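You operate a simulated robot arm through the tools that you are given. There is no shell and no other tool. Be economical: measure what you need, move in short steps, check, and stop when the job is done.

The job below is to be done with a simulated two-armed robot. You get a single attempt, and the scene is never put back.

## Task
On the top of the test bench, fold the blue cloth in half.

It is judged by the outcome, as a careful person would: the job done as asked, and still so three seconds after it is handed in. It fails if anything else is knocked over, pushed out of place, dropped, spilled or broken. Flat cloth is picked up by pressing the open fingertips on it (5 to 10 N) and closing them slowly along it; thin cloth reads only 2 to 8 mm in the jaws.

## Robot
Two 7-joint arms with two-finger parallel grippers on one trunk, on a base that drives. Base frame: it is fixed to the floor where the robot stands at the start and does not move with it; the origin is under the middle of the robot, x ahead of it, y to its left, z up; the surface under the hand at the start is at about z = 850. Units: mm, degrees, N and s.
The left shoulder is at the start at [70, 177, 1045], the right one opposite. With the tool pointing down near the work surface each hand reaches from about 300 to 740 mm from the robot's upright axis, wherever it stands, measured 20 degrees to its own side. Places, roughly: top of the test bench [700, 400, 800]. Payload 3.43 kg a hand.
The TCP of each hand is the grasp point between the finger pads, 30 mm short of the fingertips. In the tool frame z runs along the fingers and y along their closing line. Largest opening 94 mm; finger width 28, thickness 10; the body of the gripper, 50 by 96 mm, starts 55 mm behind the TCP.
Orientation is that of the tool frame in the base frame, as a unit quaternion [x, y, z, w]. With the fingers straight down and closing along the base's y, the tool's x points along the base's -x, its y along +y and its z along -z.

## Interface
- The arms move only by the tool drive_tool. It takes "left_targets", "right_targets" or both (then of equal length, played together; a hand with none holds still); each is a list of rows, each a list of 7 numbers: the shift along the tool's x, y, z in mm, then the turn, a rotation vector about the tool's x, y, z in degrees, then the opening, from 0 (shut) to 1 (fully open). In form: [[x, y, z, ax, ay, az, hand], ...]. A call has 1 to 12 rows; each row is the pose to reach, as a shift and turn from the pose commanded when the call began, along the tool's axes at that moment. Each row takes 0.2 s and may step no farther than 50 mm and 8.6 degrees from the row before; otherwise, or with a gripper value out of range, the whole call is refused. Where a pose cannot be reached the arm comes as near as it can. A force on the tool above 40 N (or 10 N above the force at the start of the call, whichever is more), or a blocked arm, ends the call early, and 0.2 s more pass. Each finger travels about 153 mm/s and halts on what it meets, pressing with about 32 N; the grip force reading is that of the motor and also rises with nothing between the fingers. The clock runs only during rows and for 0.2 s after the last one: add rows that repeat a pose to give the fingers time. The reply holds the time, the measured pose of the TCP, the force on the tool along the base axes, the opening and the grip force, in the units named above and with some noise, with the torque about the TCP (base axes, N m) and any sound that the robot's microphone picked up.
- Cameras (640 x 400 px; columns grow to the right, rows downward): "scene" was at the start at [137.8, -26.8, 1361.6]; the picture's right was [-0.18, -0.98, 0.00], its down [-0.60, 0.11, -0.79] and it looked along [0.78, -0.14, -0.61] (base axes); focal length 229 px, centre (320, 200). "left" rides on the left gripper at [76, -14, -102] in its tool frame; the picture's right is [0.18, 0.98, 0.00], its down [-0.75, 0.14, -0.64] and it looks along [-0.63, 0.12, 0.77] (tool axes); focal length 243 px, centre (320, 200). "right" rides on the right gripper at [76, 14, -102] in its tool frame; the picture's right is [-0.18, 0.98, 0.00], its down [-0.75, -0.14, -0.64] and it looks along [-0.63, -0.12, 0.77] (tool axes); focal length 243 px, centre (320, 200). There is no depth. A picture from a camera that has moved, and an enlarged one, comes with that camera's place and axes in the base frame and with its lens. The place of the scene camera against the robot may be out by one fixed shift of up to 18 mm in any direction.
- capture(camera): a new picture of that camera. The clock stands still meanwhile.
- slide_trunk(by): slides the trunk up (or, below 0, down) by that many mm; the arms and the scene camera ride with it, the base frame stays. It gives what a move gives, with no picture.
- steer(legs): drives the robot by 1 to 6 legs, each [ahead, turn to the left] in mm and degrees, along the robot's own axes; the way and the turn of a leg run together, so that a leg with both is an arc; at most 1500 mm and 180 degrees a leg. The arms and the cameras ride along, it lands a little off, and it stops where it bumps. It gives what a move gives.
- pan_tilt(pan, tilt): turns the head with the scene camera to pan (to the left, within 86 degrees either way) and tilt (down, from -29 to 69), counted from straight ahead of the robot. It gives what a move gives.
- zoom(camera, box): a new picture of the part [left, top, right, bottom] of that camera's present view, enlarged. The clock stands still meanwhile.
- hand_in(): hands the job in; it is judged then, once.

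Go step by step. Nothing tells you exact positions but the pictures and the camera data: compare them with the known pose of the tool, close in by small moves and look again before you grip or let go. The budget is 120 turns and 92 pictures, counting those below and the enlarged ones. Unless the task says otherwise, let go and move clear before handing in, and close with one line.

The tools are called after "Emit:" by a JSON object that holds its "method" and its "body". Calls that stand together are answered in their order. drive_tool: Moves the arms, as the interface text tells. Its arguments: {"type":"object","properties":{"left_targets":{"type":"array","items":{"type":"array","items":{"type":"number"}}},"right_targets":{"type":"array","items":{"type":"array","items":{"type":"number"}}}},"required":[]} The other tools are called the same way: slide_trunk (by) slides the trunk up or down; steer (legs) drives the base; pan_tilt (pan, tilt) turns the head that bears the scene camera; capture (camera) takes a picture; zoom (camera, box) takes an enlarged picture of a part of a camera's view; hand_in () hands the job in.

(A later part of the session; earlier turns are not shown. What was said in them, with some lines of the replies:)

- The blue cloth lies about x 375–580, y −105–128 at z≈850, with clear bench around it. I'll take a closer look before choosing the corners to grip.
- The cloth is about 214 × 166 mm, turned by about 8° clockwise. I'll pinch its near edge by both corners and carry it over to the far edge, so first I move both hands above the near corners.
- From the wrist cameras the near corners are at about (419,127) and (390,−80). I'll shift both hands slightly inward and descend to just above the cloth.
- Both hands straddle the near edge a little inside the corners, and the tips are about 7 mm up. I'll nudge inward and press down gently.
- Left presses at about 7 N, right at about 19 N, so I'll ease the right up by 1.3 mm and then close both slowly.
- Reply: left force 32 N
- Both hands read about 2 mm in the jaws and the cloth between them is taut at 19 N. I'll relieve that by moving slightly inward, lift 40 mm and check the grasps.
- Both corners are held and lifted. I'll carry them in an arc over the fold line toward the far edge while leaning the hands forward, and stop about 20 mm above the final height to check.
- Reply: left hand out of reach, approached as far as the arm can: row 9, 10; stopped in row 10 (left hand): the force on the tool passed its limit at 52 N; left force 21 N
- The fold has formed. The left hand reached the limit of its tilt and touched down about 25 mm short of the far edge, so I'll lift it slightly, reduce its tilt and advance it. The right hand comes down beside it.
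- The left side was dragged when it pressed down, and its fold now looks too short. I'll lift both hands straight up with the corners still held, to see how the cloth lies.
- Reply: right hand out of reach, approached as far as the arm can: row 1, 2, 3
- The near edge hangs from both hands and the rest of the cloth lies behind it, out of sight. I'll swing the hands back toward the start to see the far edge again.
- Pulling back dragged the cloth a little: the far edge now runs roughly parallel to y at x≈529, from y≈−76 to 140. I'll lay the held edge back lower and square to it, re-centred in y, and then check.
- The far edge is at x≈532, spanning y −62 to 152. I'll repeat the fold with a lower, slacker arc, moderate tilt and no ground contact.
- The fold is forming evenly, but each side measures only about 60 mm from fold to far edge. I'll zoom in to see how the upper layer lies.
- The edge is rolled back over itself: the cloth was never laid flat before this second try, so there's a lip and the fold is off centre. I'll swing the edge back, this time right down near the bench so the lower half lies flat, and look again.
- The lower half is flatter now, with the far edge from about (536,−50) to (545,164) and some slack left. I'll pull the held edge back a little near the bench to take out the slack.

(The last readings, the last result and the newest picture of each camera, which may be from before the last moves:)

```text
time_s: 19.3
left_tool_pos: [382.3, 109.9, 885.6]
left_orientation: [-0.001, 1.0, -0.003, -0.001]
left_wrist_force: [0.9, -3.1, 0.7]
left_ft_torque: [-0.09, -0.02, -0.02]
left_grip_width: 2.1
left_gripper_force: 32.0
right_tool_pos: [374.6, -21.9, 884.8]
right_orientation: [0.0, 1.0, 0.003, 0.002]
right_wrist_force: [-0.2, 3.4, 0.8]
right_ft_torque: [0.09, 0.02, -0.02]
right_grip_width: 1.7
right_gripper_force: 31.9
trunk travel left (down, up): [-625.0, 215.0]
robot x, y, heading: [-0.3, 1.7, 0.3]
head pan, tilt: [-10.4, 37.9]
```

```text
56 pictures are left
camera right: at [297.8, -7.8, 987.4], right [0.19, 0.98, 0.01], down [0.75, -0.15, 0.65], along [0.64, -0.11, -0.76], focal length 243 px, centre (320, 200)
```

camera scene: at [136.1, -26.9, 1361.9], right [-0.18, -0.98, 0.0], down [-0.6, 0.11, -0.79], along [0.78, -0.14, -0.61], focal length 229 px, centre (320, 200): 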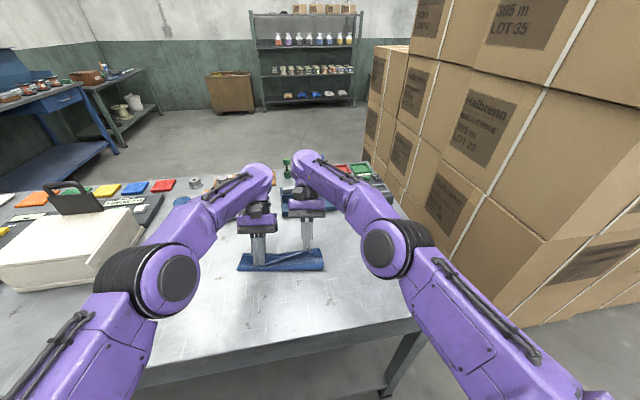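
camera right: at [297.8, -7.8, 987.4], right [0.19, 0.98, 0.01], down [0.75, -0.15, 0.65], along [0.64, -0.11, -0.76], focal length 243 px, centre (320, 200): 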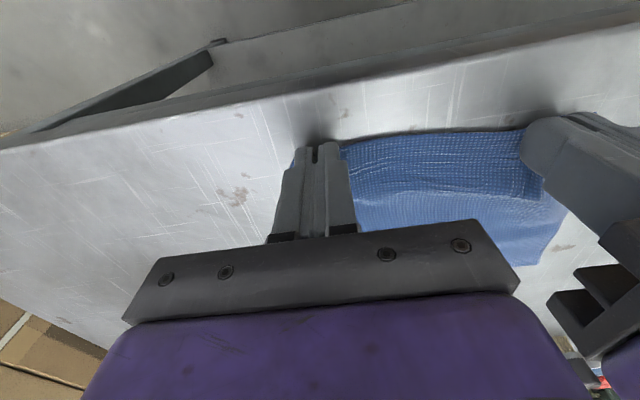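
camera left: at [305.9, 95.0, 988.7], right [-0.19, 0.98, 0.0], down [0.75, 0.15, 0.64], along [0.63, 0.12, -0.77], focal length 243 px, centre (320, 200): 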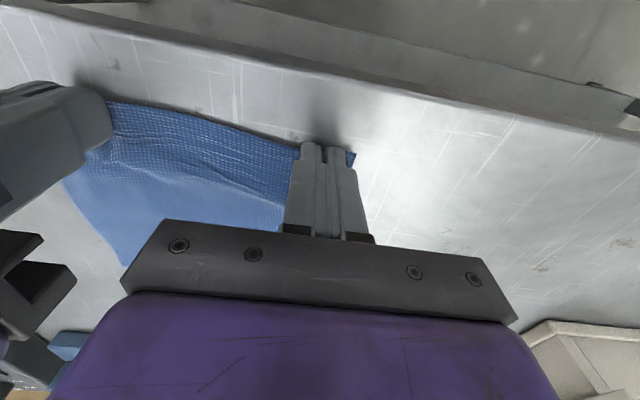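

The far edge is at x≈534–537 and the cloth lies flat. Now I'll fold with a tight arc of about 60 mm radius around the mid line, ending with the edge about 35 mm above the far edge and leaning forward.

Emit:
{"method": "drive_tool", "body": {"left_targets": [[-2, 0, -14, 0, 0, 0, 0], [-9, 0, -31, 0, 3, 0, 0], [-25.5, 0, -44, 0, 7, 0, 0], [-46, 0, -52, 0, 11, 0, 0], [-68, 0, -57, 0, 15, 0, 0], [-88, 0, -55, 0, 19, 0, 0], [-106.5, 0, -49, 0, 23, 0, 0], [-121, 0, -41, 0, 27, 0, 0], [-131, 0, -35, 0, 31, 0, 0], [-137, 0, -31, 0, 35, 0, 0], [-137, 0, -31, 0, 35, 0, 0]], "right_targets": [[-3, 0, -15, 0, 0, 0, 0], [-13, 0, -32, 0, 3, 0, 0], [-29, 0, -45, 0, 7, 0, 0], [-49, 0, -53, 0, 11, 0, 0], [-71.5, 0, -58, 0, 15, 0, 0], [-92, 0, -56, 0, 19, 0, 0], [-110, 0, -50, 0, 23, 0, 0], [-124, 0, -42, 0, 27, 0, 0], [-135, 0, -36, 0, 31, 0, 0], [-141, 0, -32, 0, 35, 0, 0], [-141, 0, -32, 0, 35, 0, 0]]}}

Emit:
{"method": "capture", "body": {"camera": "left"}}

Emit:
{"method": "capture", "body": {"camera": "right"}}

Emit:
{"method": "zoom", "body": {"camera": "scene", "box": [200, 220, 344, 310]}}

```text
time_s: 21.7
left_tool_pos: [517.0, 110.5, 915.9]
left_orientation: [-0.001, 0.953, -0.004, -0.301]
left_wrist_force: [-0.2, -4.6, -0.1]
left_ft_torque: [-0.13, 0.01, 0.08]
left_grip_width: 2.2
left_gripper_force: 32.0
right_tool_pos: [514.5, -21.9, 918.0]
right_orientation: [0.0, 0.955, 0.004, -0.298]
right_wrist_force: [-0.9, 5.1, 0.0]
right_ft_torque: [0.13, 0.01, -0.05]
right_grip_width: 1.6
right_gripper_force: 31.7
trunk travel left (down, up): [-625.0, 215.0]
robot x, y, heading: [-3.0, -1.1, -0.1]
head pan, tilt: [-10.4, 37.9]
```

```text
55 pictures are left
camera left: at [514.7, 96.1, 1044.9], right [-0.15, 0.98, 0.1], down [0.99, 0.15, 0.09], along [0.08, 0.11, -0.99], focal length 243 px, centre (320, 200)
```

left: 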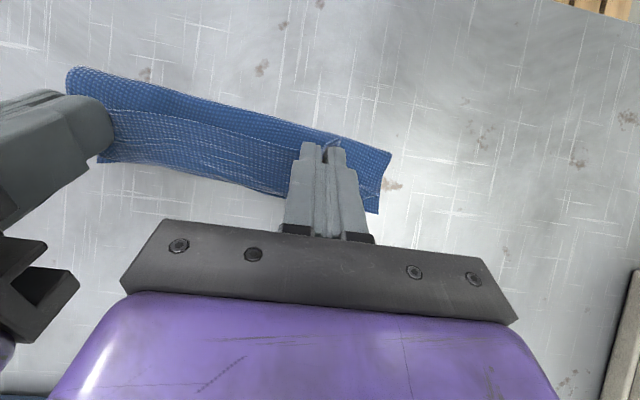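

```text
54 pictures are left
camera right: at [510.5, -8.5, 1045.9], right [0.15, 0.98, -0.1], down [0.98, -0.14, 0.1], along [0.08, -0.11, -0.99], focal length 243 px, centre (320, 200)
```

right: 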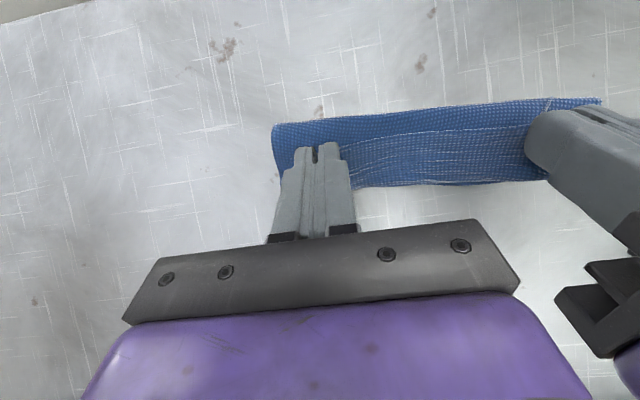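

```text
4.44 times, centred on (272, 265) of scene
camera zoom: at [136.7, -26.9, 1361.7], right [-0.18, -0.98, 0.0], down [-0.6, 0.11, -0.79], along [0.78, -0.14, -0.61], focal length 1019 px, centre (533, -89)
```

zoom: 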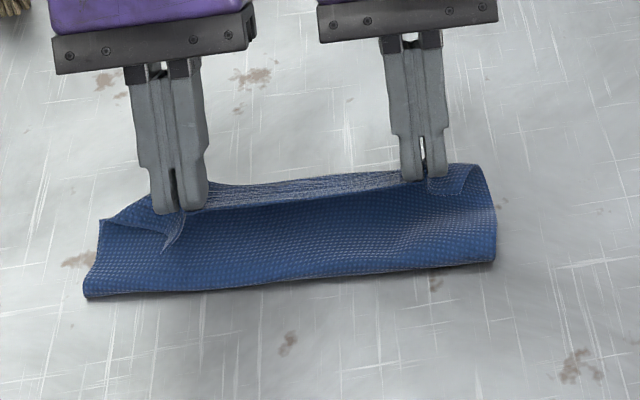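

The cloth is stiff enough that gripping it along the edge forces a roll-back lip, because the held strip keeps pointing forward. I'll lay it back flat, release, and re-grip with the jaws closing across the edge so the cloth leaves the fingers straight down.

Emit:
{"method": "drive_tool", "body": {"left_targets": [[17.8, 0, -1, 0, -4, 0, 0], [34.9, 0, 2.5, 0, -8, 0, 0], [52, 0, 5.9, 0, -13, 0, 0], [70, 0, 18.5, 0, -18, 0, 0], [85.5, 0, 33, 0, -23, 0, 0], [96.2, 0, 52.8, 0, -28, 0, 0], [103, 0, 71, 0, -33, 0, 0], [98, 0, 95.5, 0, -35, 0, 0], [96.3, 0, 106, 0, -35, 0, 0], [96.3, 0, 106, 0, -35, 0, 0], [96.3, 0, 106, 0, -35, 0, 0.4], [96.3, 0, 106, 0, -35, 0, 0.4]], "right_targets": [[17.8, 0, -1, 0, -4, 0, 0], [34.9, 0, 2.5, 0, -8, 0, 0], [52, 0, 5.9, 0, -13, 0, 0], [70, 0, 18.5, 0, -18, 0, 0], [85.5, 0, 33, 0, -23, 0, 0], [96.2, 0, 52.8, 0, -28, 0, 0], [103, 0, 71, 0, -33, 0, 0], [98, 0, 95.5, 0, -35, 0, 0], [96.3, 0, 107, 0, -35, 0, 0], [96.3, 0, 107, 0, -35, 0, 0], [96.3, 0, 107, 0, -35, 0, 0.4], [96.3, 0, 107, 0, -35, 0, 0.4]]}}

```text
time_s: 24.3
left_tool_pos: [379.1, 109.0, 883.9]
left_orientation: [-0.002, 1.0, -0.003, -0.001]
left_wrist_force: [0.5, -0.3, -0.2]
left_ft_torque: [-0.03, 0.01, -0.01]
left_grip_width: 37.5
left_gripper_force: 0.0
right_tool_pos: [373.3, -21.3, 882.9]
right_orientation: [0.001, 1.0, 0.003, 0.002]
right_wrist_force: [-0.6, 0.2, 0.5]
right_ft_torque: [0.01, 0.01, -0.01]
right_grip_width: 37.6
right_gripper_force: 0.1
trunk travel left (down, up): [-625.0, 215.0]
robot x, y, heading: [-0.3, -2.8, 0.0]
head pan, tilt: [-10.4, 37.9]
```

Released. I'll raise both hands, move them outward and turn each 90° with its camera facing outward.

Emit:
{"method": "drive_tool", "body": {"left_targets": [[0, 0, -20, 0, 0, 0, 0.3], [0, 5, -45, 0, 0, 0, 0.3], [0, 15, -70, 0, 0, 8, 0.3], [0, 25, -85, 0, 0, 16, 0.3], [0, 35, -95, 0, 0, 24, 0.3], [0, 45, -100, 0, 0, 32, 0.3], [0, 55, -100, 0, 0, 40, 0.3], [0, 65, -100, 0, 0, 48, 0.3], [0, 75, -100, 0, 0, 56, 0.3], [0, 85, -100, 0, 0, 64, 0.3], [0, 95, -100, 0, 0, 72, 0.3], [0, 100, -100, 0, 0, 80, 0.3]], "right_targets": [[0, 0, -20, 0, 0, 0, 0.3], [0, -5, -45, 0, 0, 0, 0.3], [0, -15, -70, 0, 0, -8, 0.3], [0, -25, -85, 0, 0, -16, 0.3], [0, -35, -95, 0, 0, -24, 0.3], [0, -45, -100, 0, 0, -32, 0.3], [0, -55, -100, 0, 0, -40, 0.3], [0, -65, -100, 0, 0, -48, 0.3], [0, -75, -100, 0, 0, -56, 0.3], [0, -85, -100, 0, 0, -64, 0.3], [0, -95, -100, 0, 0, -72, 0.3], [0, -100, -100, 0, 0, -80, 0.3]]}}

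Emit:
{"method": "capture", "body": {"camera": "scene"}}

Emit:
{"method": "zoom", "body": {"camera": "scene", "box": [180, 220, 372, 340]}}

```text
time_s: 26.9
left_tool_pos: [377.8, 209.8, 982.8]
left_orientation: [0.642, 0.767, -0.002, 0.002]
left_wrist_force: [0.2, 0.0, 0.0]
left_ft_torque: [0.03, -0.01, -0.01]
left_grip_width: 28.1
left_gripper_force: 0.1
right_tool_pos: [373.2, -120.4, 983.8]
right_orientation: [-0.643, 0.766, 0.0, 0.005]
right_wrist_force: [0.2, -0.2, -0.5]
right_ft_torque: [0.0, 0.03, -0.02]
right_grip_width: 28.5
right_gripper_force: 0.1
trunk travel left (down, up): [-625.0, 215.0]
robot x, y, heading: [-0.7, 0.1, -0.4]
head pan, tilt: [-10.4, 37.9]
```

```text
52 pictures are left
camera scene: at [137.9, -27.1, 1361.6], right [-0.18, -0.98, 0.0], down [-0.6, 0.11, -0.79], along [0.78, -0.14, -0.61], focal length 229 px, centre (320, 200)
```

scene: 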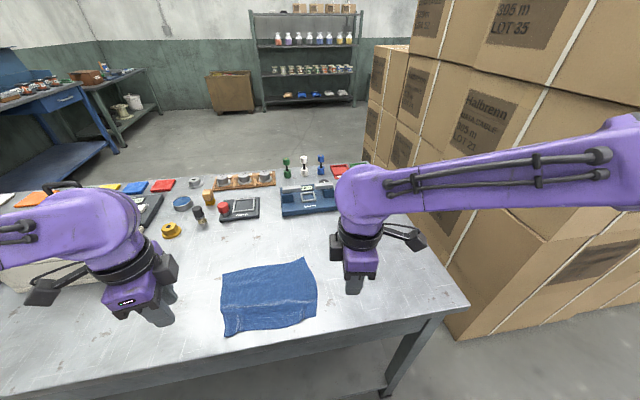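

```text
3.33 times, centred on (276, 280) of scene
camera zoom: at [137.9, -27.1, 1361.6], right [-0.18, -0.98, 0.0], down [-0.6, 0.11, -0.79], along [0.78, -0.14, -0.61], focal length 764 px, centre (467, -67)
```

zoom: 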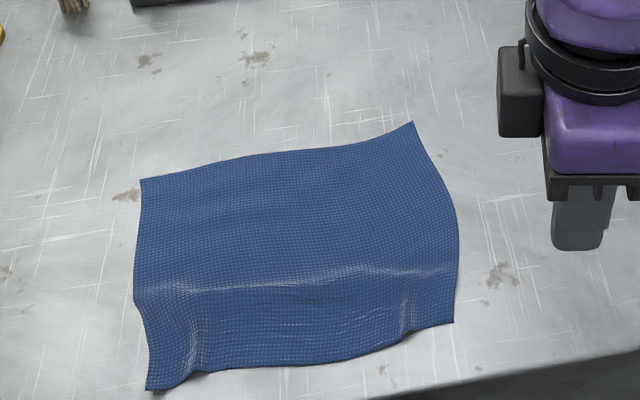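

The cloth recovered nearly flat, with its near edge at about x 364–367 from y −50 to 143. I'll bring the hands above the near corners with the jaws closing along x, centred about 22 mm inside the edge.

Emit:
{"method": "drive_tool", "body": {"left_targets": [[-20, -2, 10, 0, 0, 5, 0.26], [-40, -4, 25, 0, 0, 10, 0.26], [-65, -6, 45, 0, 0, 10, 0.26], [-90, -7.8, 65, 0, 0, 10, 0.26], [-90, -7.8, 78, 0, 0, 10, 0.26], [-90, -7.8, 78, 0, 0, 10, 0.26]], "right_targets": [[-20, 0, 10, 0, 0, -5, 0.26], [-40, 1, 25, 0, 0, -10, 0.26], [-65, 2, 45, 0, 0, -10, 0.26], [-93, 2.5, 65, 0, 0, -10, 0.26], [-93, 2.5, 79, 0, 0, -10, 0.26], [-93, 2.5, 79, 0, 0, -10, 0.26]]}}

Emit:
{"method": "capture", "body": {"camera": "left"}}

Emit:
{"method": "capture", "body": {"camera": "right"}}

Emit:
{"method": "zoom", "body": {"camera": "scene", "box": [180, 220, 372, 340]}}

```text
time_s: 28.3
left_tool_pos: [386.4, 118.9, 906.9]
left_orientation: [0.705, 0.709, -0.003, 0.002]
left_wrist_force: [-0.2, 0.0, 0.7]
left_ft_torque: [-0.02, -0.01, 0.0]
left_grip_width: 24.5
left_gripper_force: 0.1
right_tool_pos: [389.7, -30.2, 903.5]
right_orientation: [-0.706, 0.708, 0.0, 0.004]
right_wrist_force: [-0.5, 0.9, 0.0]
right_ft_torque: [0.03, -0.01, 0.0]
right_grip_width: 24.4
right_gripper_force: 0.0
trunk travel left (down, up): [-625.0, 215.0]
robot x, y, heading: [1.2, 0.0, -0.1]
head pan, tilt: [-10.4, 37.9]
```

```text
50 pictures are left
camera left: at [372.8, 195.2, 1009.0], right [0.98, 0.19, 0.0], down [0.15, -0.75, 0.65], along [0.12, -0.63, -0.76], focal length 243 px, centre (320, 200)
```

left: 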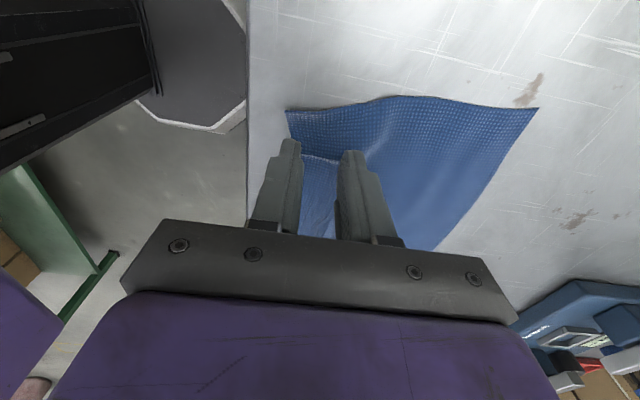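

```text
49 pictures are left
camera right: at [375.3, -106.6, 1005.3], right [-0.98, 0.18, 0.0], down [0.14, 0.75, 0.65], along [0.12, 0.63, -0.76], focal length 243 px, centre (320, 200)
```

right: 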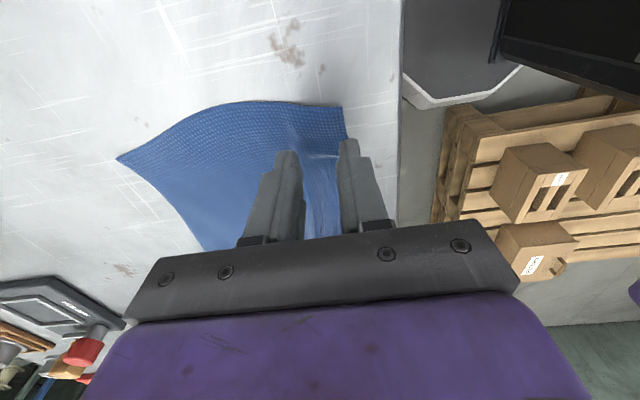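

```text
3.33 times, centred on (276, 280) of scene
camera zoom: at [137.9, -26.8, 1361.6], right [-0.18, -0.98, 0.0], down [-0.6, 0.11, -0.79], along [0.78, -0.14, -0.61], focal length 764 px, centre (467, -67)
```

zoom: 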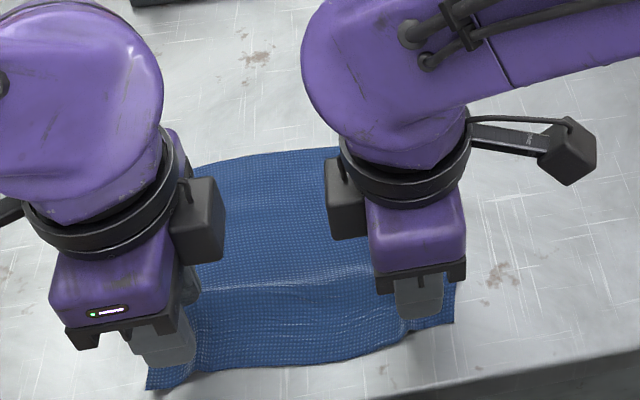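

The jaws straddle the strip just inside the near edge on both sides. I'll shift 2–3 mm inward and descend to press gently.

Emit:
{"method": "drive_tool", "body": {"left_targets": [[-4, 3, 15, 0, 0, 0, 0.26], [-4, 3, 22, 0, 0, 0, 0.26], [-4, 3, 25, 0, 0, 0, 0.26], [-4, 3, 26, 0, 0, 0, 0.26]], "right_targets": [[0, -2, 12, 0, 0, 0, 0.26], [0, -2, 19, 0, 0, 0, 0.26], [0, -2, 22, 0, 0, 0, 0.26], [0, -2, 23, 0, 0, 0, 0.26]]}}

```text
time_s: 29.3
left_tool_pos: [387.9, 115.6, 881.4]
left_orientation: [0.705, 0.71, -0.002, 0.002]
left_wrist_force: [1.0, 1.4, 12.0]
left_ft_torque: [0.14, 0.15, -0.03]
left_grip_width: 24.4
left_gripper_force: 0.0
right_tool_pos: [390.8, -29.6, 882.8]
right_orientation: [-0.706, 0.708, -0.001, 0.004]
right_wrist_force: [-0.2, -0.6, 1.3]
right_ft_torque: [0.0, 0.04, -0.01]
right_grip_width: 24.3
right_gripper_force: 0.0
trunk travel left (down, up): [-625.0, 215.0]
robot x, y, heading: [-2.6, 0.9, -0.2]
head pan, tilt: [-10.4, 37.9]
```

Left presses at 12 N and right is just touching. I'll trim the heights and close slowly.

Emit:
{"method": "drive_tool", "body": {"left_targets": [[0, 0, -0.4, 0, 0, 0, 0.26], [0, 0, -0.4, 0, 0, 0, 0.22], [0, 0, -0.4, 0, 0, 0, 0.18], [0, 0, -0.4, 0, 0, 0, 0.14], [0, 0, -0.4, 0, 0, 0, 0.11], [0, 0, -0.4, 0, 0, 0, 0.08], [0, 0, -0.4, 0, 0, 0, 0.05], [0, 0, -0.4, 0, 0, 0, 0.02], [0, 0, -0.4, 0, 0, 0, 0], [0, 0, -0.4, 0, 0, 0, 0]], "right_targets": [[0, 0, 1.3, 0, 0, 0, 0.26], [0, 0, 1.3, 0, 0, 0, 0.22], [0, 0, 1.3, 0, 0, 0, 0.18], [0, 0, 1.3, 0, 0, 0, 0.14], [0, 0, 1.3, 0, 0, 0, 0.11], [0, 0, 1.3, 0, 0, 0, 0.08], [0, 0, 1.3, 0, 0, 0, 0.05], [0, 0, 1.3, 0, 0, 0, 0.02], [0, 0, 1.3, 0, 0, 0, 0], [0, 0, 1.3, 0, 0, 0, 0]]}}

Emit:
{"method": "capture", "body": {"camera": "left"}}

Emit:
{"method": "capture", "body": {"camera": "right"}}

```text
time_s: 31.5
left_tool_pos: [387.6, 114.8, 880.6]
left_orientation: [0.706, 0.709, -0.002, 0.002]
left_wrist_force: [0.7, -1.0, 10.9]
left_ft_torque: [0.01, 0.06, 0.02]
left_grip_width: 1.7
left_gripper_force: 32.2
right_tool_pos: [388.3, -29.2, 881.8]
right_orientation: [-0.707, 0.708, -0.001, 0.005]
right_wrist_force: [-1.5, -0.1, 14.8]
right_ft_torque: [-0.06, 0.15, 0.01]
right_grip_width: 2.1
right_gripper_force: 31.8
trunk travel left (down, up): [-625.0, 215.0]
robot x, y, heading: [-1.9, -0.4, 0.0]
head pan, tilt: [-10.4, 37.9]
```

```text
47 pictures are left
camera left: at [373.8, 191.3, 984.1], right [0.98, 0.19, 0.0], down [0.14, -0.75, 0.65], along [0.12, -0.63, -0.76], focal length 243 px, centre (320, 200)
```

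left: 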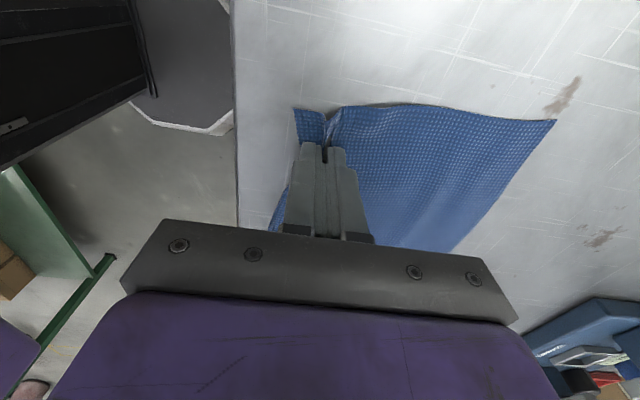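

```text
46 pictures are left
camera right: at [374.4, -106.8, 983.7], right [-0.98, 0.19, -0.01], down [0.14, 0.75, 0.65], along [0.12, 0.64, -0.76], focal length 243 px, centre (320, 200)
```

right: 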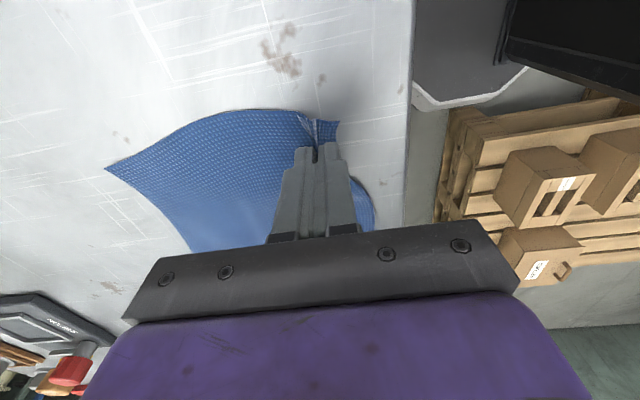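

Both hands hold a ridge parallel to the near edge. The far edge runs from about (528,−47) to (515,163), so I'll fold around x≈443 with a tight arc, tilting the hands progressively forward.

Emit:
{"method": "drive_tool", "body": {"left_targets": [[0, 3.4, -14.4, 0, 0, 0, 0], [1, 14, -27.3, 5, 0, 0, 0], [2, 28.6, -36.9, 10, 0, 0, 0], [3, 47, -42.4, 15, 0, 0, 0], [4, 65.7, -42.6, 20, 0, 0, 0], [5, 84, -38.6, 25, 0, 0, 0], [6, 98.4, -32.4, 30, 0, 0, 0], [7, 108.6, -25, 35, 0, 0, 0], [8, 114.7, -18.4, 40, 0, 0, 0], [8, 114.7, -18.4, 40, 0, 0, 0]], "right_targets": [[0, -7.7, -13.2, 0, 0, 0, 0], [0, -18.3, -26, -5, 0, 0, 0], [1, -32.9, -35.7, -10, 0, 0, 0], [1, -51.5, -41.2, -15, 0, 0, 0], [1, -70, -41.4, -20, 0, 0, 0], [2, -88.4, -37.4, -25, 0, 0, 0], [2, -102.7, -31.2, -30, 0, 0, 0], [2, -112.9, -23.8, -35, 0, 0, 0], [2, -119, -17.2, -40, 0, 0, 0], [2, -119, -17.2, -40, 0, 0, 0]]}}

Emit:
{"method": "capture", "body": {"camera": "left"}}

Emit:
{"method": "capture", "body": {"camera": "right"}}

Emit:
{"method": "zoom", "body": {"camera": "scene", "box": [180, 220, 372, 340]}}

```text
time_s: 33.7
left_tool_pos: [503.5, 124.1, 898.4]
left_orientation: [0.663, 0.665, -0.245, -0.241]
left_wrist_force: [-0.1, -3.7, 0.1]
left_ft_torque: [-0.05, -0.05, 0.05]
left_grip_width: 2.0
left_gripper_force: 31.8
right_tool_pos: [507.8, -30.6, 899.8]
right_orientation: [0.665, -0.665, -0.243, 0.238]
right_wrist_force: [-0.2, 3.3, 0.4]
right_ft_torque: [0.1, -0.02, -0.02]
right_grip_width: 1.6
right_gripper_force: 31.8
trunk travel left (down, up): [-625.0, 215.0]
robot x, y, heading: [-0.5, -1.2, -0.1]
head pan, tilt: [-10.4, 37.9]
```

```text
45 pictures are left
camera left: at [558.1, 200.3, 987.1], right [0.75, 0.18, -0.63], down [0.52, -0.75, 0.4], along [-0.4, -0.64, -0.66], focal length 243 px, centre (320, 200)
```

left: 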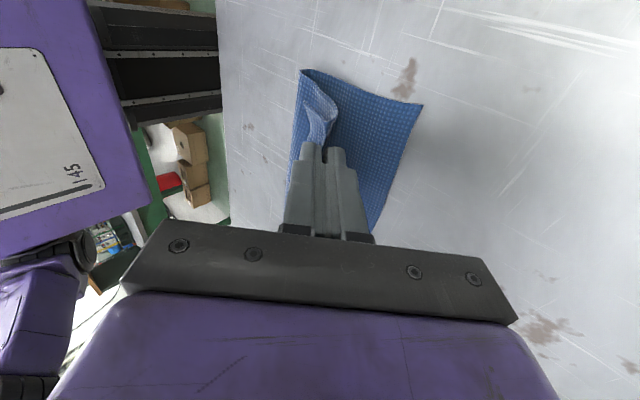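

```text
44 pictures are left
camera right: at [563.6, -107.8, 987.2], right [-0.76, 0.18, 0.63], down [0.52, 0.75, 0.41], along [-0.4, 0.64, -0.66], focal length 243 px, centre (320, 200)
```

right: 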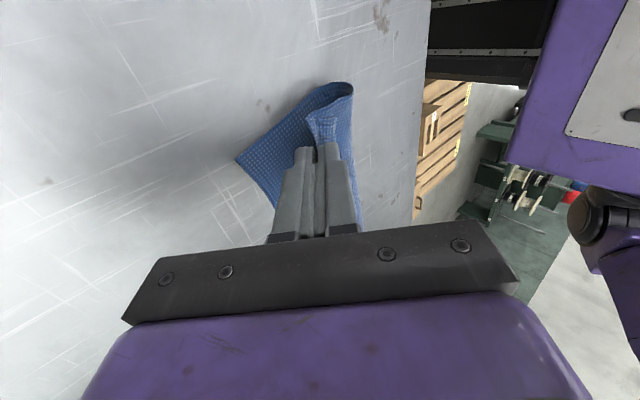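

```text
3.33 times, centred on (276, 280) of scene
camera zoom: at [136.6, -26.9, 1361.7], right [-0.18, -0.98, 0.0], down [-0.6, 0.11, -0.79], along [0.78, -0.14, -0.61], focal length 764 px, centre (467, -67)
```

zoom: 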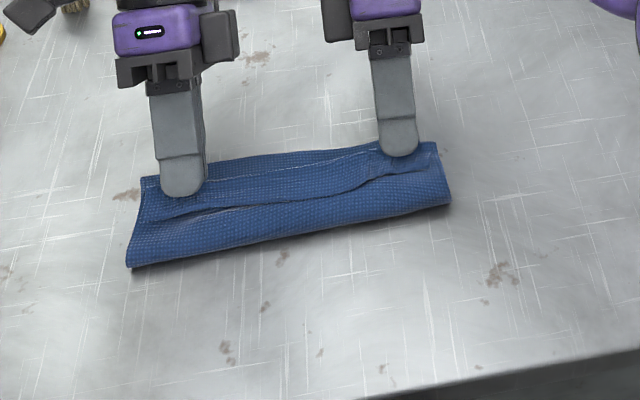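

Much better: the fold line is straight, the lower layer is about 70 mm deep, and only a small edge flap points back at the fingers. I'll open just a crack and slide the fingers out along their own axis, up and forward, so the flap is drawn forward.

Emit:
{"method": "drive_tool", "body": {"left_targets": [[0, 0, 0, 0, 0, 0, 0.05], [0, 0, -4, 0, 0, 0, 0.06], [0, 0, -12, 0, 0, 0, 0.06], [0, 0, -22, 0, 0, 0, 0.06], [0, 0, -40, 0, 0, 0, 0.06], [0, 0, -60, 0, 0, 0, 0.06]], "right_targets": [[0, 0, 0, 0, 0, 0, 0.05], [0, 0, -4, 0, 0, 0, 0.06], [0, 0, -12, 0, 0, 0, 0.06], [0, 0, -22, 0, 0, 0, 0.06], [0, 0, -40, 0, 0, 0, 0.06], [0, 0, -60, 0, 0, 0, 0.06]]}}

Emit:
{"method": "capture", "body": {"camera": "left"}}

Emit:
{"method": "zoom", "body": {"camera": "scene", "box": [180, 220, 372, 340]}}

```text
time_s: 35.1
left_tool_pos: [542.9, 123.8, 944.2]
left_orientation: [0.664, 0.665, -0.244, -0.242]
left_wrist_force: [0.4, 0.2, 0.4]
left_ft_torque: [0.01, 0.01, -0.02]
left_grip_width: 5.7
left_gripper_force: 0.0
right_tool_pos: [532.8, -31.9, 929.5]
right_orientation: [0.665, -0.665, -0.241, 0.238]
right_wrist_force: [-0.7, 0.2, -0.3]
right_ft_torque: [0.0, -0.01, 0.01]
right_grip_width: 5.8
right_gripper_force: 0.1
right hand out of reach, approached as far as the arm can: row 6
trunk travel left (down, up): [-625.0, 215.0]
robot x, y, heading: [1.4, -0.6, -0.0]
head pan, tilt: [-10.4, 37.9]
```

```text
42 pictures are left
camera left: at [597.8, 199.8, 1033.1], right [0.75, 0.18, -0.63], down [0.52, -0.75, 0.4], along [-0.4, -0.64, -0.66], focal length 243 px, centre (320, 200)
```

left: 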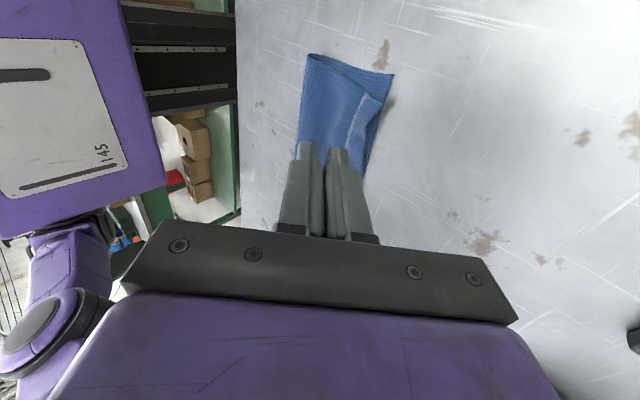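

```text
3.33 times, centred on (276, 280) of scene
camera zoom: at [138.1, -27.3, 1361.5], right [-0.18, -0.98, 0.0], down [-0.6, 0.11, -0.79], along [0.78, -0.14, -0.61], focal length 764 px, centre (467, -67)
```

zoom: 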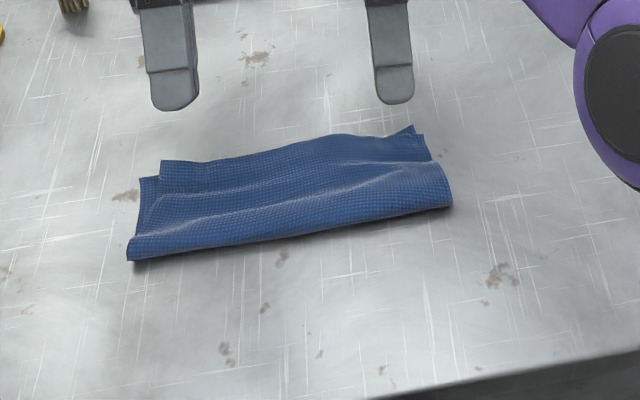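

The cloth flopped into a clean half fold, with the edges close to aligned. I'll raise the hands straight up, untilting, and look at the result.

Emit:
{"method": "drive_tool", "body": {"left_targets": [[0, -10, -12, -6, 0, 0, 0.06], [0, -22, -26, -13, 0, 0, 0.06], [0, -34, -40, -20, 0, 0, 0.06], [0, -46, -54, -28, 0, 0, 0.06], [10, -58, -69, -36, 0, 0, 0.06], [25, -64, -77, -40, 0, 0, 0.06], [50, -70, -80, -40, 0, 0, 0.06]], "right_targets": [[0, 10, -12, 6, 0, 0, 0.06], [0, 22, -26, 13, 0, 0, 0.06], [0, 34, -40, 20, 0, 0, 0.06], [0, 46, -54, 28, 0, 0, 0.06], [10, 58, -69, 36, 0, 0, 0.06], [25, 64, -77, 40, 0, 0, 0.06], [50, 70, -80, 40, 0, 0, 0.06]]}}

Emit:
{"method": "zoom", "body": {"camera": "scene", "box": [200, 230, 328, 310]}}

Emit:
{"method": "capture", "body": {"camera": "left"}}

Emit:
{"method": "capture", "body": {"camera": "right"}}

```text
time_s: 36.7
left_tool_pos: [540.2, 174.7, 1052.1]
left_orientation: [0.706, 0.708, -0.001, 0.001]
left_wrist_force: [0.3, -1.3, 0.2]
left_ft_torque: [0.01, -0.01, 0.02]
left_grip_width: 5.7
left_gripper_force: 0.0
right_tool_pos: [529.5, -82.6, 1036.3]
right_orientation: [-0.707, 0.707, 0.0, 0.005]
right_wrist_force: [-0.9, -1.2, 0.6]
right_ft_torque: [-0.02, -0.01, 0.02]
right_grip_width: 5.7
right_gripper_force: 0.2
trunk travel left (down, up): [-625.0, 215.0]
robot x, y, heading: [2.2, 1.0, -0.1]
head pan, tilt: [-10.4, 37.9]
```

```text
5.00 times, centred on (264, 270) of scene
camera zoom: at [137.5, -27.0, 1361.6], right [-0.18, -0.98, 0.0], down [-0.6, 0.11, -0.79], along [0.78, -0.14, -0.61], focal length 1147 px, centre (600, -150)
```

zoom: 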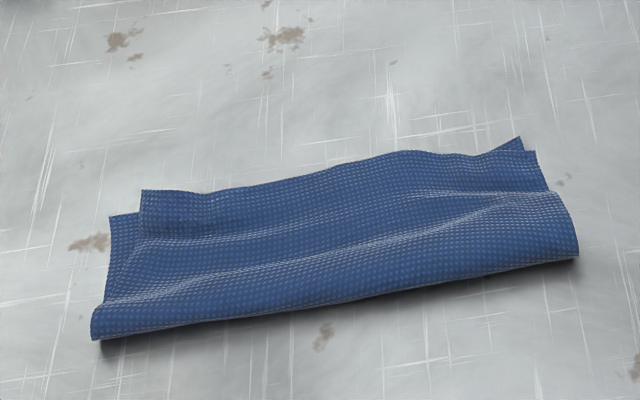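

```text
39 pictures are left
camera left: at [526.0, 251.1, 1153.5], right [0.98, 0.19, 0.0], down [0.14, -0.75, 0.65], along [0.12, -0.63, -0.76], focal length 243 px, centre (320, 200)
```

left: 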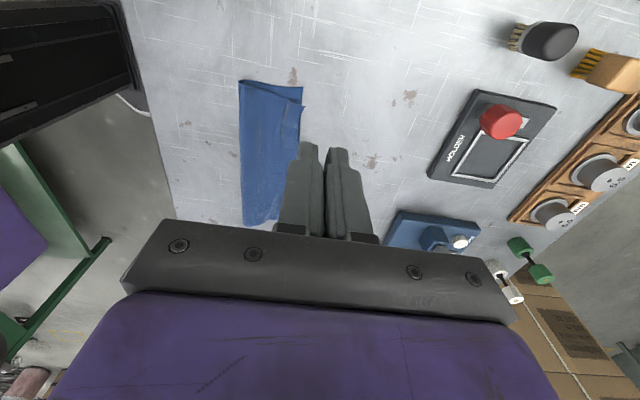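

```text
38 pictures are left
camera right: at [515.2, -161.0, 1137.5], right [-0.98, 0.18, -0.01], down [0.14, 0.75, 0.65], along [0.12, 0.64, -0.76], focal length 243 px, centre (320, 200)
```

right: 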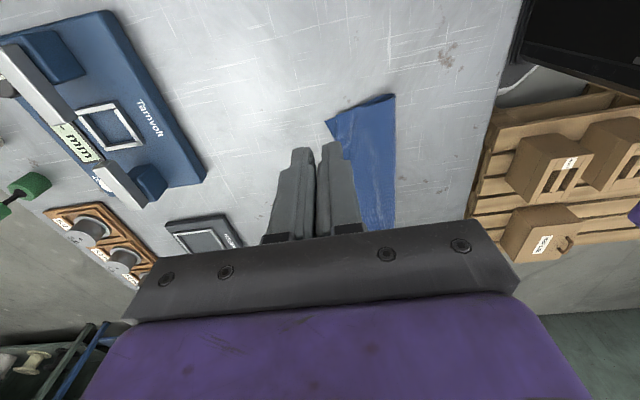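

The cloth is folded in half, with the layers skewed slightly: the right side of the top layer is puffy and about 15 mm short of the far edge. I'll close the right hand and use a light fingertip touch to flatten that part and smooth it forward.

Emit:
{"method": "drive_tool", "body": {"right_targets": [[-15, 13, 30, 0, 0, 0, 0], [-30, 26, 60, 0, 0, 0, 0], [-45, 39, 90, 0, 0, 0, 0], [-57, 51, 115, 0, 0, 0, 0], [-57, 51, 131, 0, 0, 0, 0], [-57, 51, 143, 0, 0, 0, 0], [-57, 51, 148, 0, 0, 0, 0]]}}

Emit:
{"method": "capture", "body": {"camera": "right"}}

Emit:
{"method": "zoom", "body": {"camera": "scene", "box": [200, 230, 328, 310]}}

```text
time_s: 38.3
left_tool_pos: [540.6, 175.3, 1050.8]
left_orientation: [0.706, 0.708, -0.003, 0.002]
left_wrist_force: [-0.7, 0.1, 0.3]
left_ft_torque: [0.02, 0.01, 0.02]
left_grip_width: 5.8
left_gripper_force: 0.0
right_tool_pos: [480.7, -26.6, 886.3]
right_orientation: [-0.707, 0.708, 0.001, 0.003]
right_wrist_force: [-0.3, 0.1, 0.4]
right_ft_torque: [0.0, 0.0, -0.02]
right_grip_width: 0.0
right_gripper_force: 32.3
trunk travel left (down, up): [-625.0, 215.0]
robot x, y, heading: [3.4, 2.1, 0.0]
head pan, tilt: [-10.4, 37.9]
```

```text
37 pictures are left
camera right: at [465.7, -102.9, 989.5], right [-0.98, 0.19, 0.0], down [0.14, 0.75, 0.65], along [0.12, 0.63, -0.76], focal length 243 px, centre (320, 200)
```

right: 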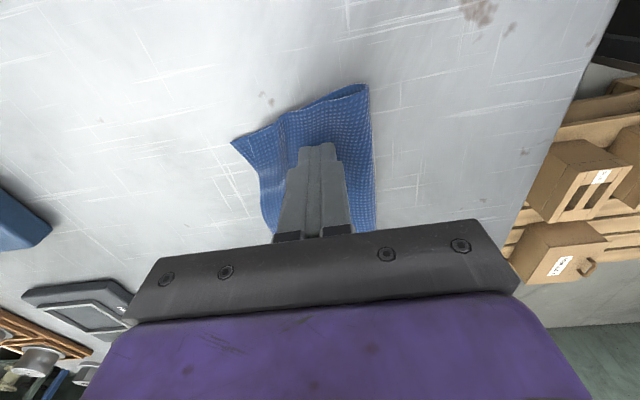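

```text
5.00 times, centred on (264, 270) of scene
camera zoom: at [138.0, -26.8, 1361.6], right [-0.18, -0.98, 0.0], down [-0.6, 0.11, -0.79], along [0.78, -0.14, -0.61], focal length 1147 px, centre (600, -150)
```

zoom: 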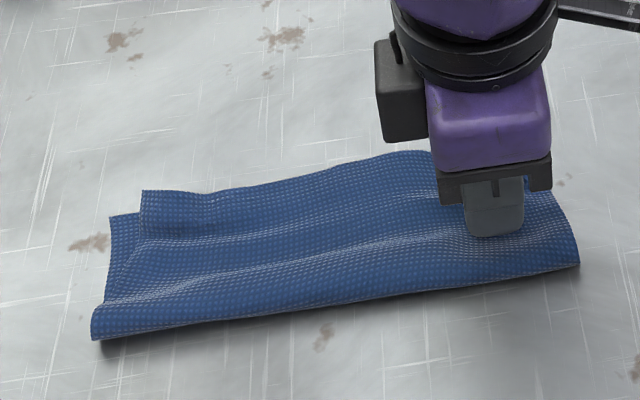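

The fingertip is lightly on the puffed layer. Now a gentle sweep forward while lowering 3 mm.

Emit:
{"method": "drive_tool", "body": {"right_targets": [[0, -4, 2, 0, 0, 0, 0], [0, -9, 3, 0, 0, 0, 0], [0, -14, 3, 0, 0, 0, 0], [0, -19, 3, 0, 0, 0, 0], [0, -24, 3, 0, 0, 0, 0], [0, -28, 3, 0, 0, 0, 0]]}}

Emit:
{"method": "capture", "body": {"camera": "right"}}

```text
time_s: 39.7
left_tool_pos: [540.5, 175.3, 1050.1]
left_orientation: [0.706, 0.708, -0.003, 0.002]
left_wrist_force: [0.5, -0.2, -0.9]
left_ft_torque: [0.04, -0.03, 0.03]
left_grip_width: 5.5
left_gripper_force: 0.0
right_tool_pos: [508.8, -25.4, 884.6]
right_orientation: [-0.706, 0.708, -0.001, 0.004]
right_wrist_force: [0.1, -0.7, -0.6]
right_ft_torque: [0.03, 0.02, -0.02]
right_grip_width: 0.1
right_gripper_force: 31.9
trunk travel left (down, up): [-625.0, 215.0]
robot x, y, heading: [1.7, 2.8, 0.1]
head pan, tilt: [-10.4, 37.9]
```

```text
35 pictures are left
camera right: at [494.6, -102.5, 987.2], right [-0.98, 0.19, 0.0], down [0.14, 0.75, 0.65], along [0.12, 0.63, -0.76], focal length 243 px, centre (320, 200)
```

right: 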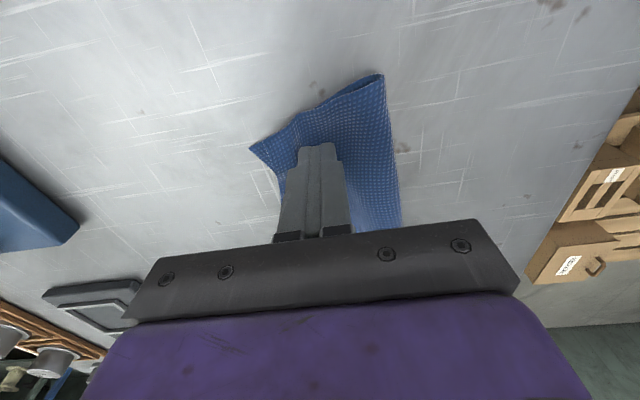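

The sweep made only slight contact. I'll lift and check.

Emit:
{"method": "drive_tool", "body": {"right_targets": [[0, 0, -20, 0, 0, 0, 0], [0, 0, -60, 0, 0, 0, 0], [30, 0, -100, 0, 0, 0, 0], [60, 0, -120, 0, 0, 0, 0]]}}

Emit:
{"method": "zoom", "body": {"camera": "scene", "box": [200, 230, 328, 310]}}

Emit:
{"method": "zoom", "body": {"camera": "right", "box": [240, 50, 480, 200]}}

```text
time_s: 40.7
left_tool_pos: [540.1, 174.4, 1051.4]
left_orientation: [0.706, 0.708, -0.002, 0.0]
left_wrist_force: [-0.4, 0.3, 0.2]
left_ft_torque: [-0.02, -0.03, -0.01]
left_grip_width: 5.8
left_gripper_force: 0.1
right_tool_pos: [508.7, -88.1, 1004.2]
right_orientation: [-0.706, 0.708, 0.0, 0.003]
right_wrist_force: [0.1, 0.2, -0.6]
right_ft_torque: [0.01, 0.03, 0.0]
right_grip_width: 0.0
right_gripper_force: 31.6
trunk travel left (down, up): [-625.0, 215.0]
robot x, y, heading: [1.7, 6.6, -0.1]
head pan, tilt: [-10.4, 37.9]
```

```text
5.00 times, centred on (264, 270) of scene
camera zoom: at [137.6, -27.8, 1361.6], right [-0.18, -0.98, 0.0], down [-0.6, 0.11, -0.79], along [0.78, -0.14, -0.61], focal length 1147 px, centre (600, -150)
```

zoom: 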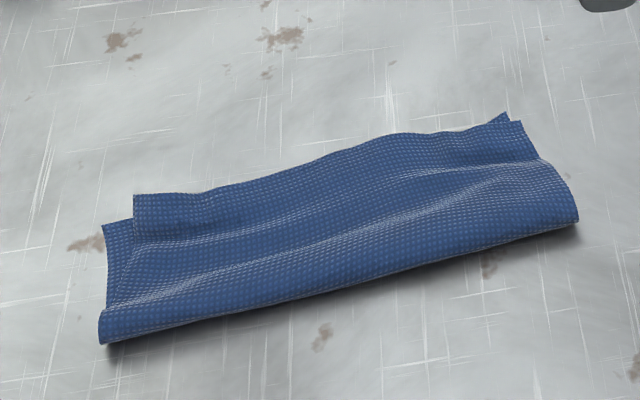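

```text
2.67 times, centred on (360, 125) of right
camera zoom: at [495.0, -165.8, 1106.2], right [-0.98, 0.19, 0.0], down [0.14, 0.75, 0.65], along [0.12, 0.64, -0.76], focal length 647 px, centre (213, 400)
```

zoom: 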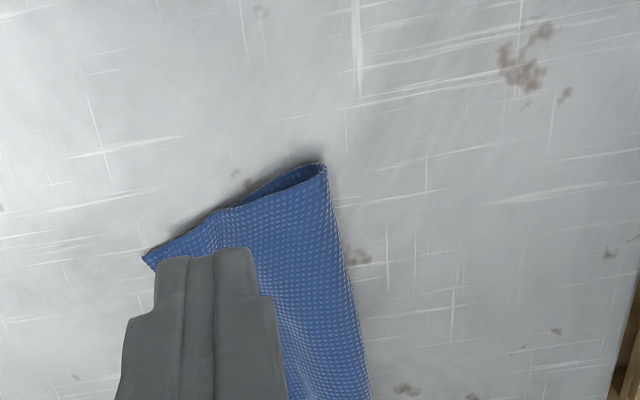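

The cloth lies folded in half across its length with the edges roughly aligned. Both hands are empty and well clear, and I saw nothing else disturbed, so I'm handing in.

Emit:
{"method": "hand_in", "body": {}}

```text
The job is handed in.
```

The blue cloth is folded in half on the bench top. The top layer is slightly skewed, with corners off by an estimated 10–20 mm; both hands are empty and clear, and I saw nothing else disturbed.
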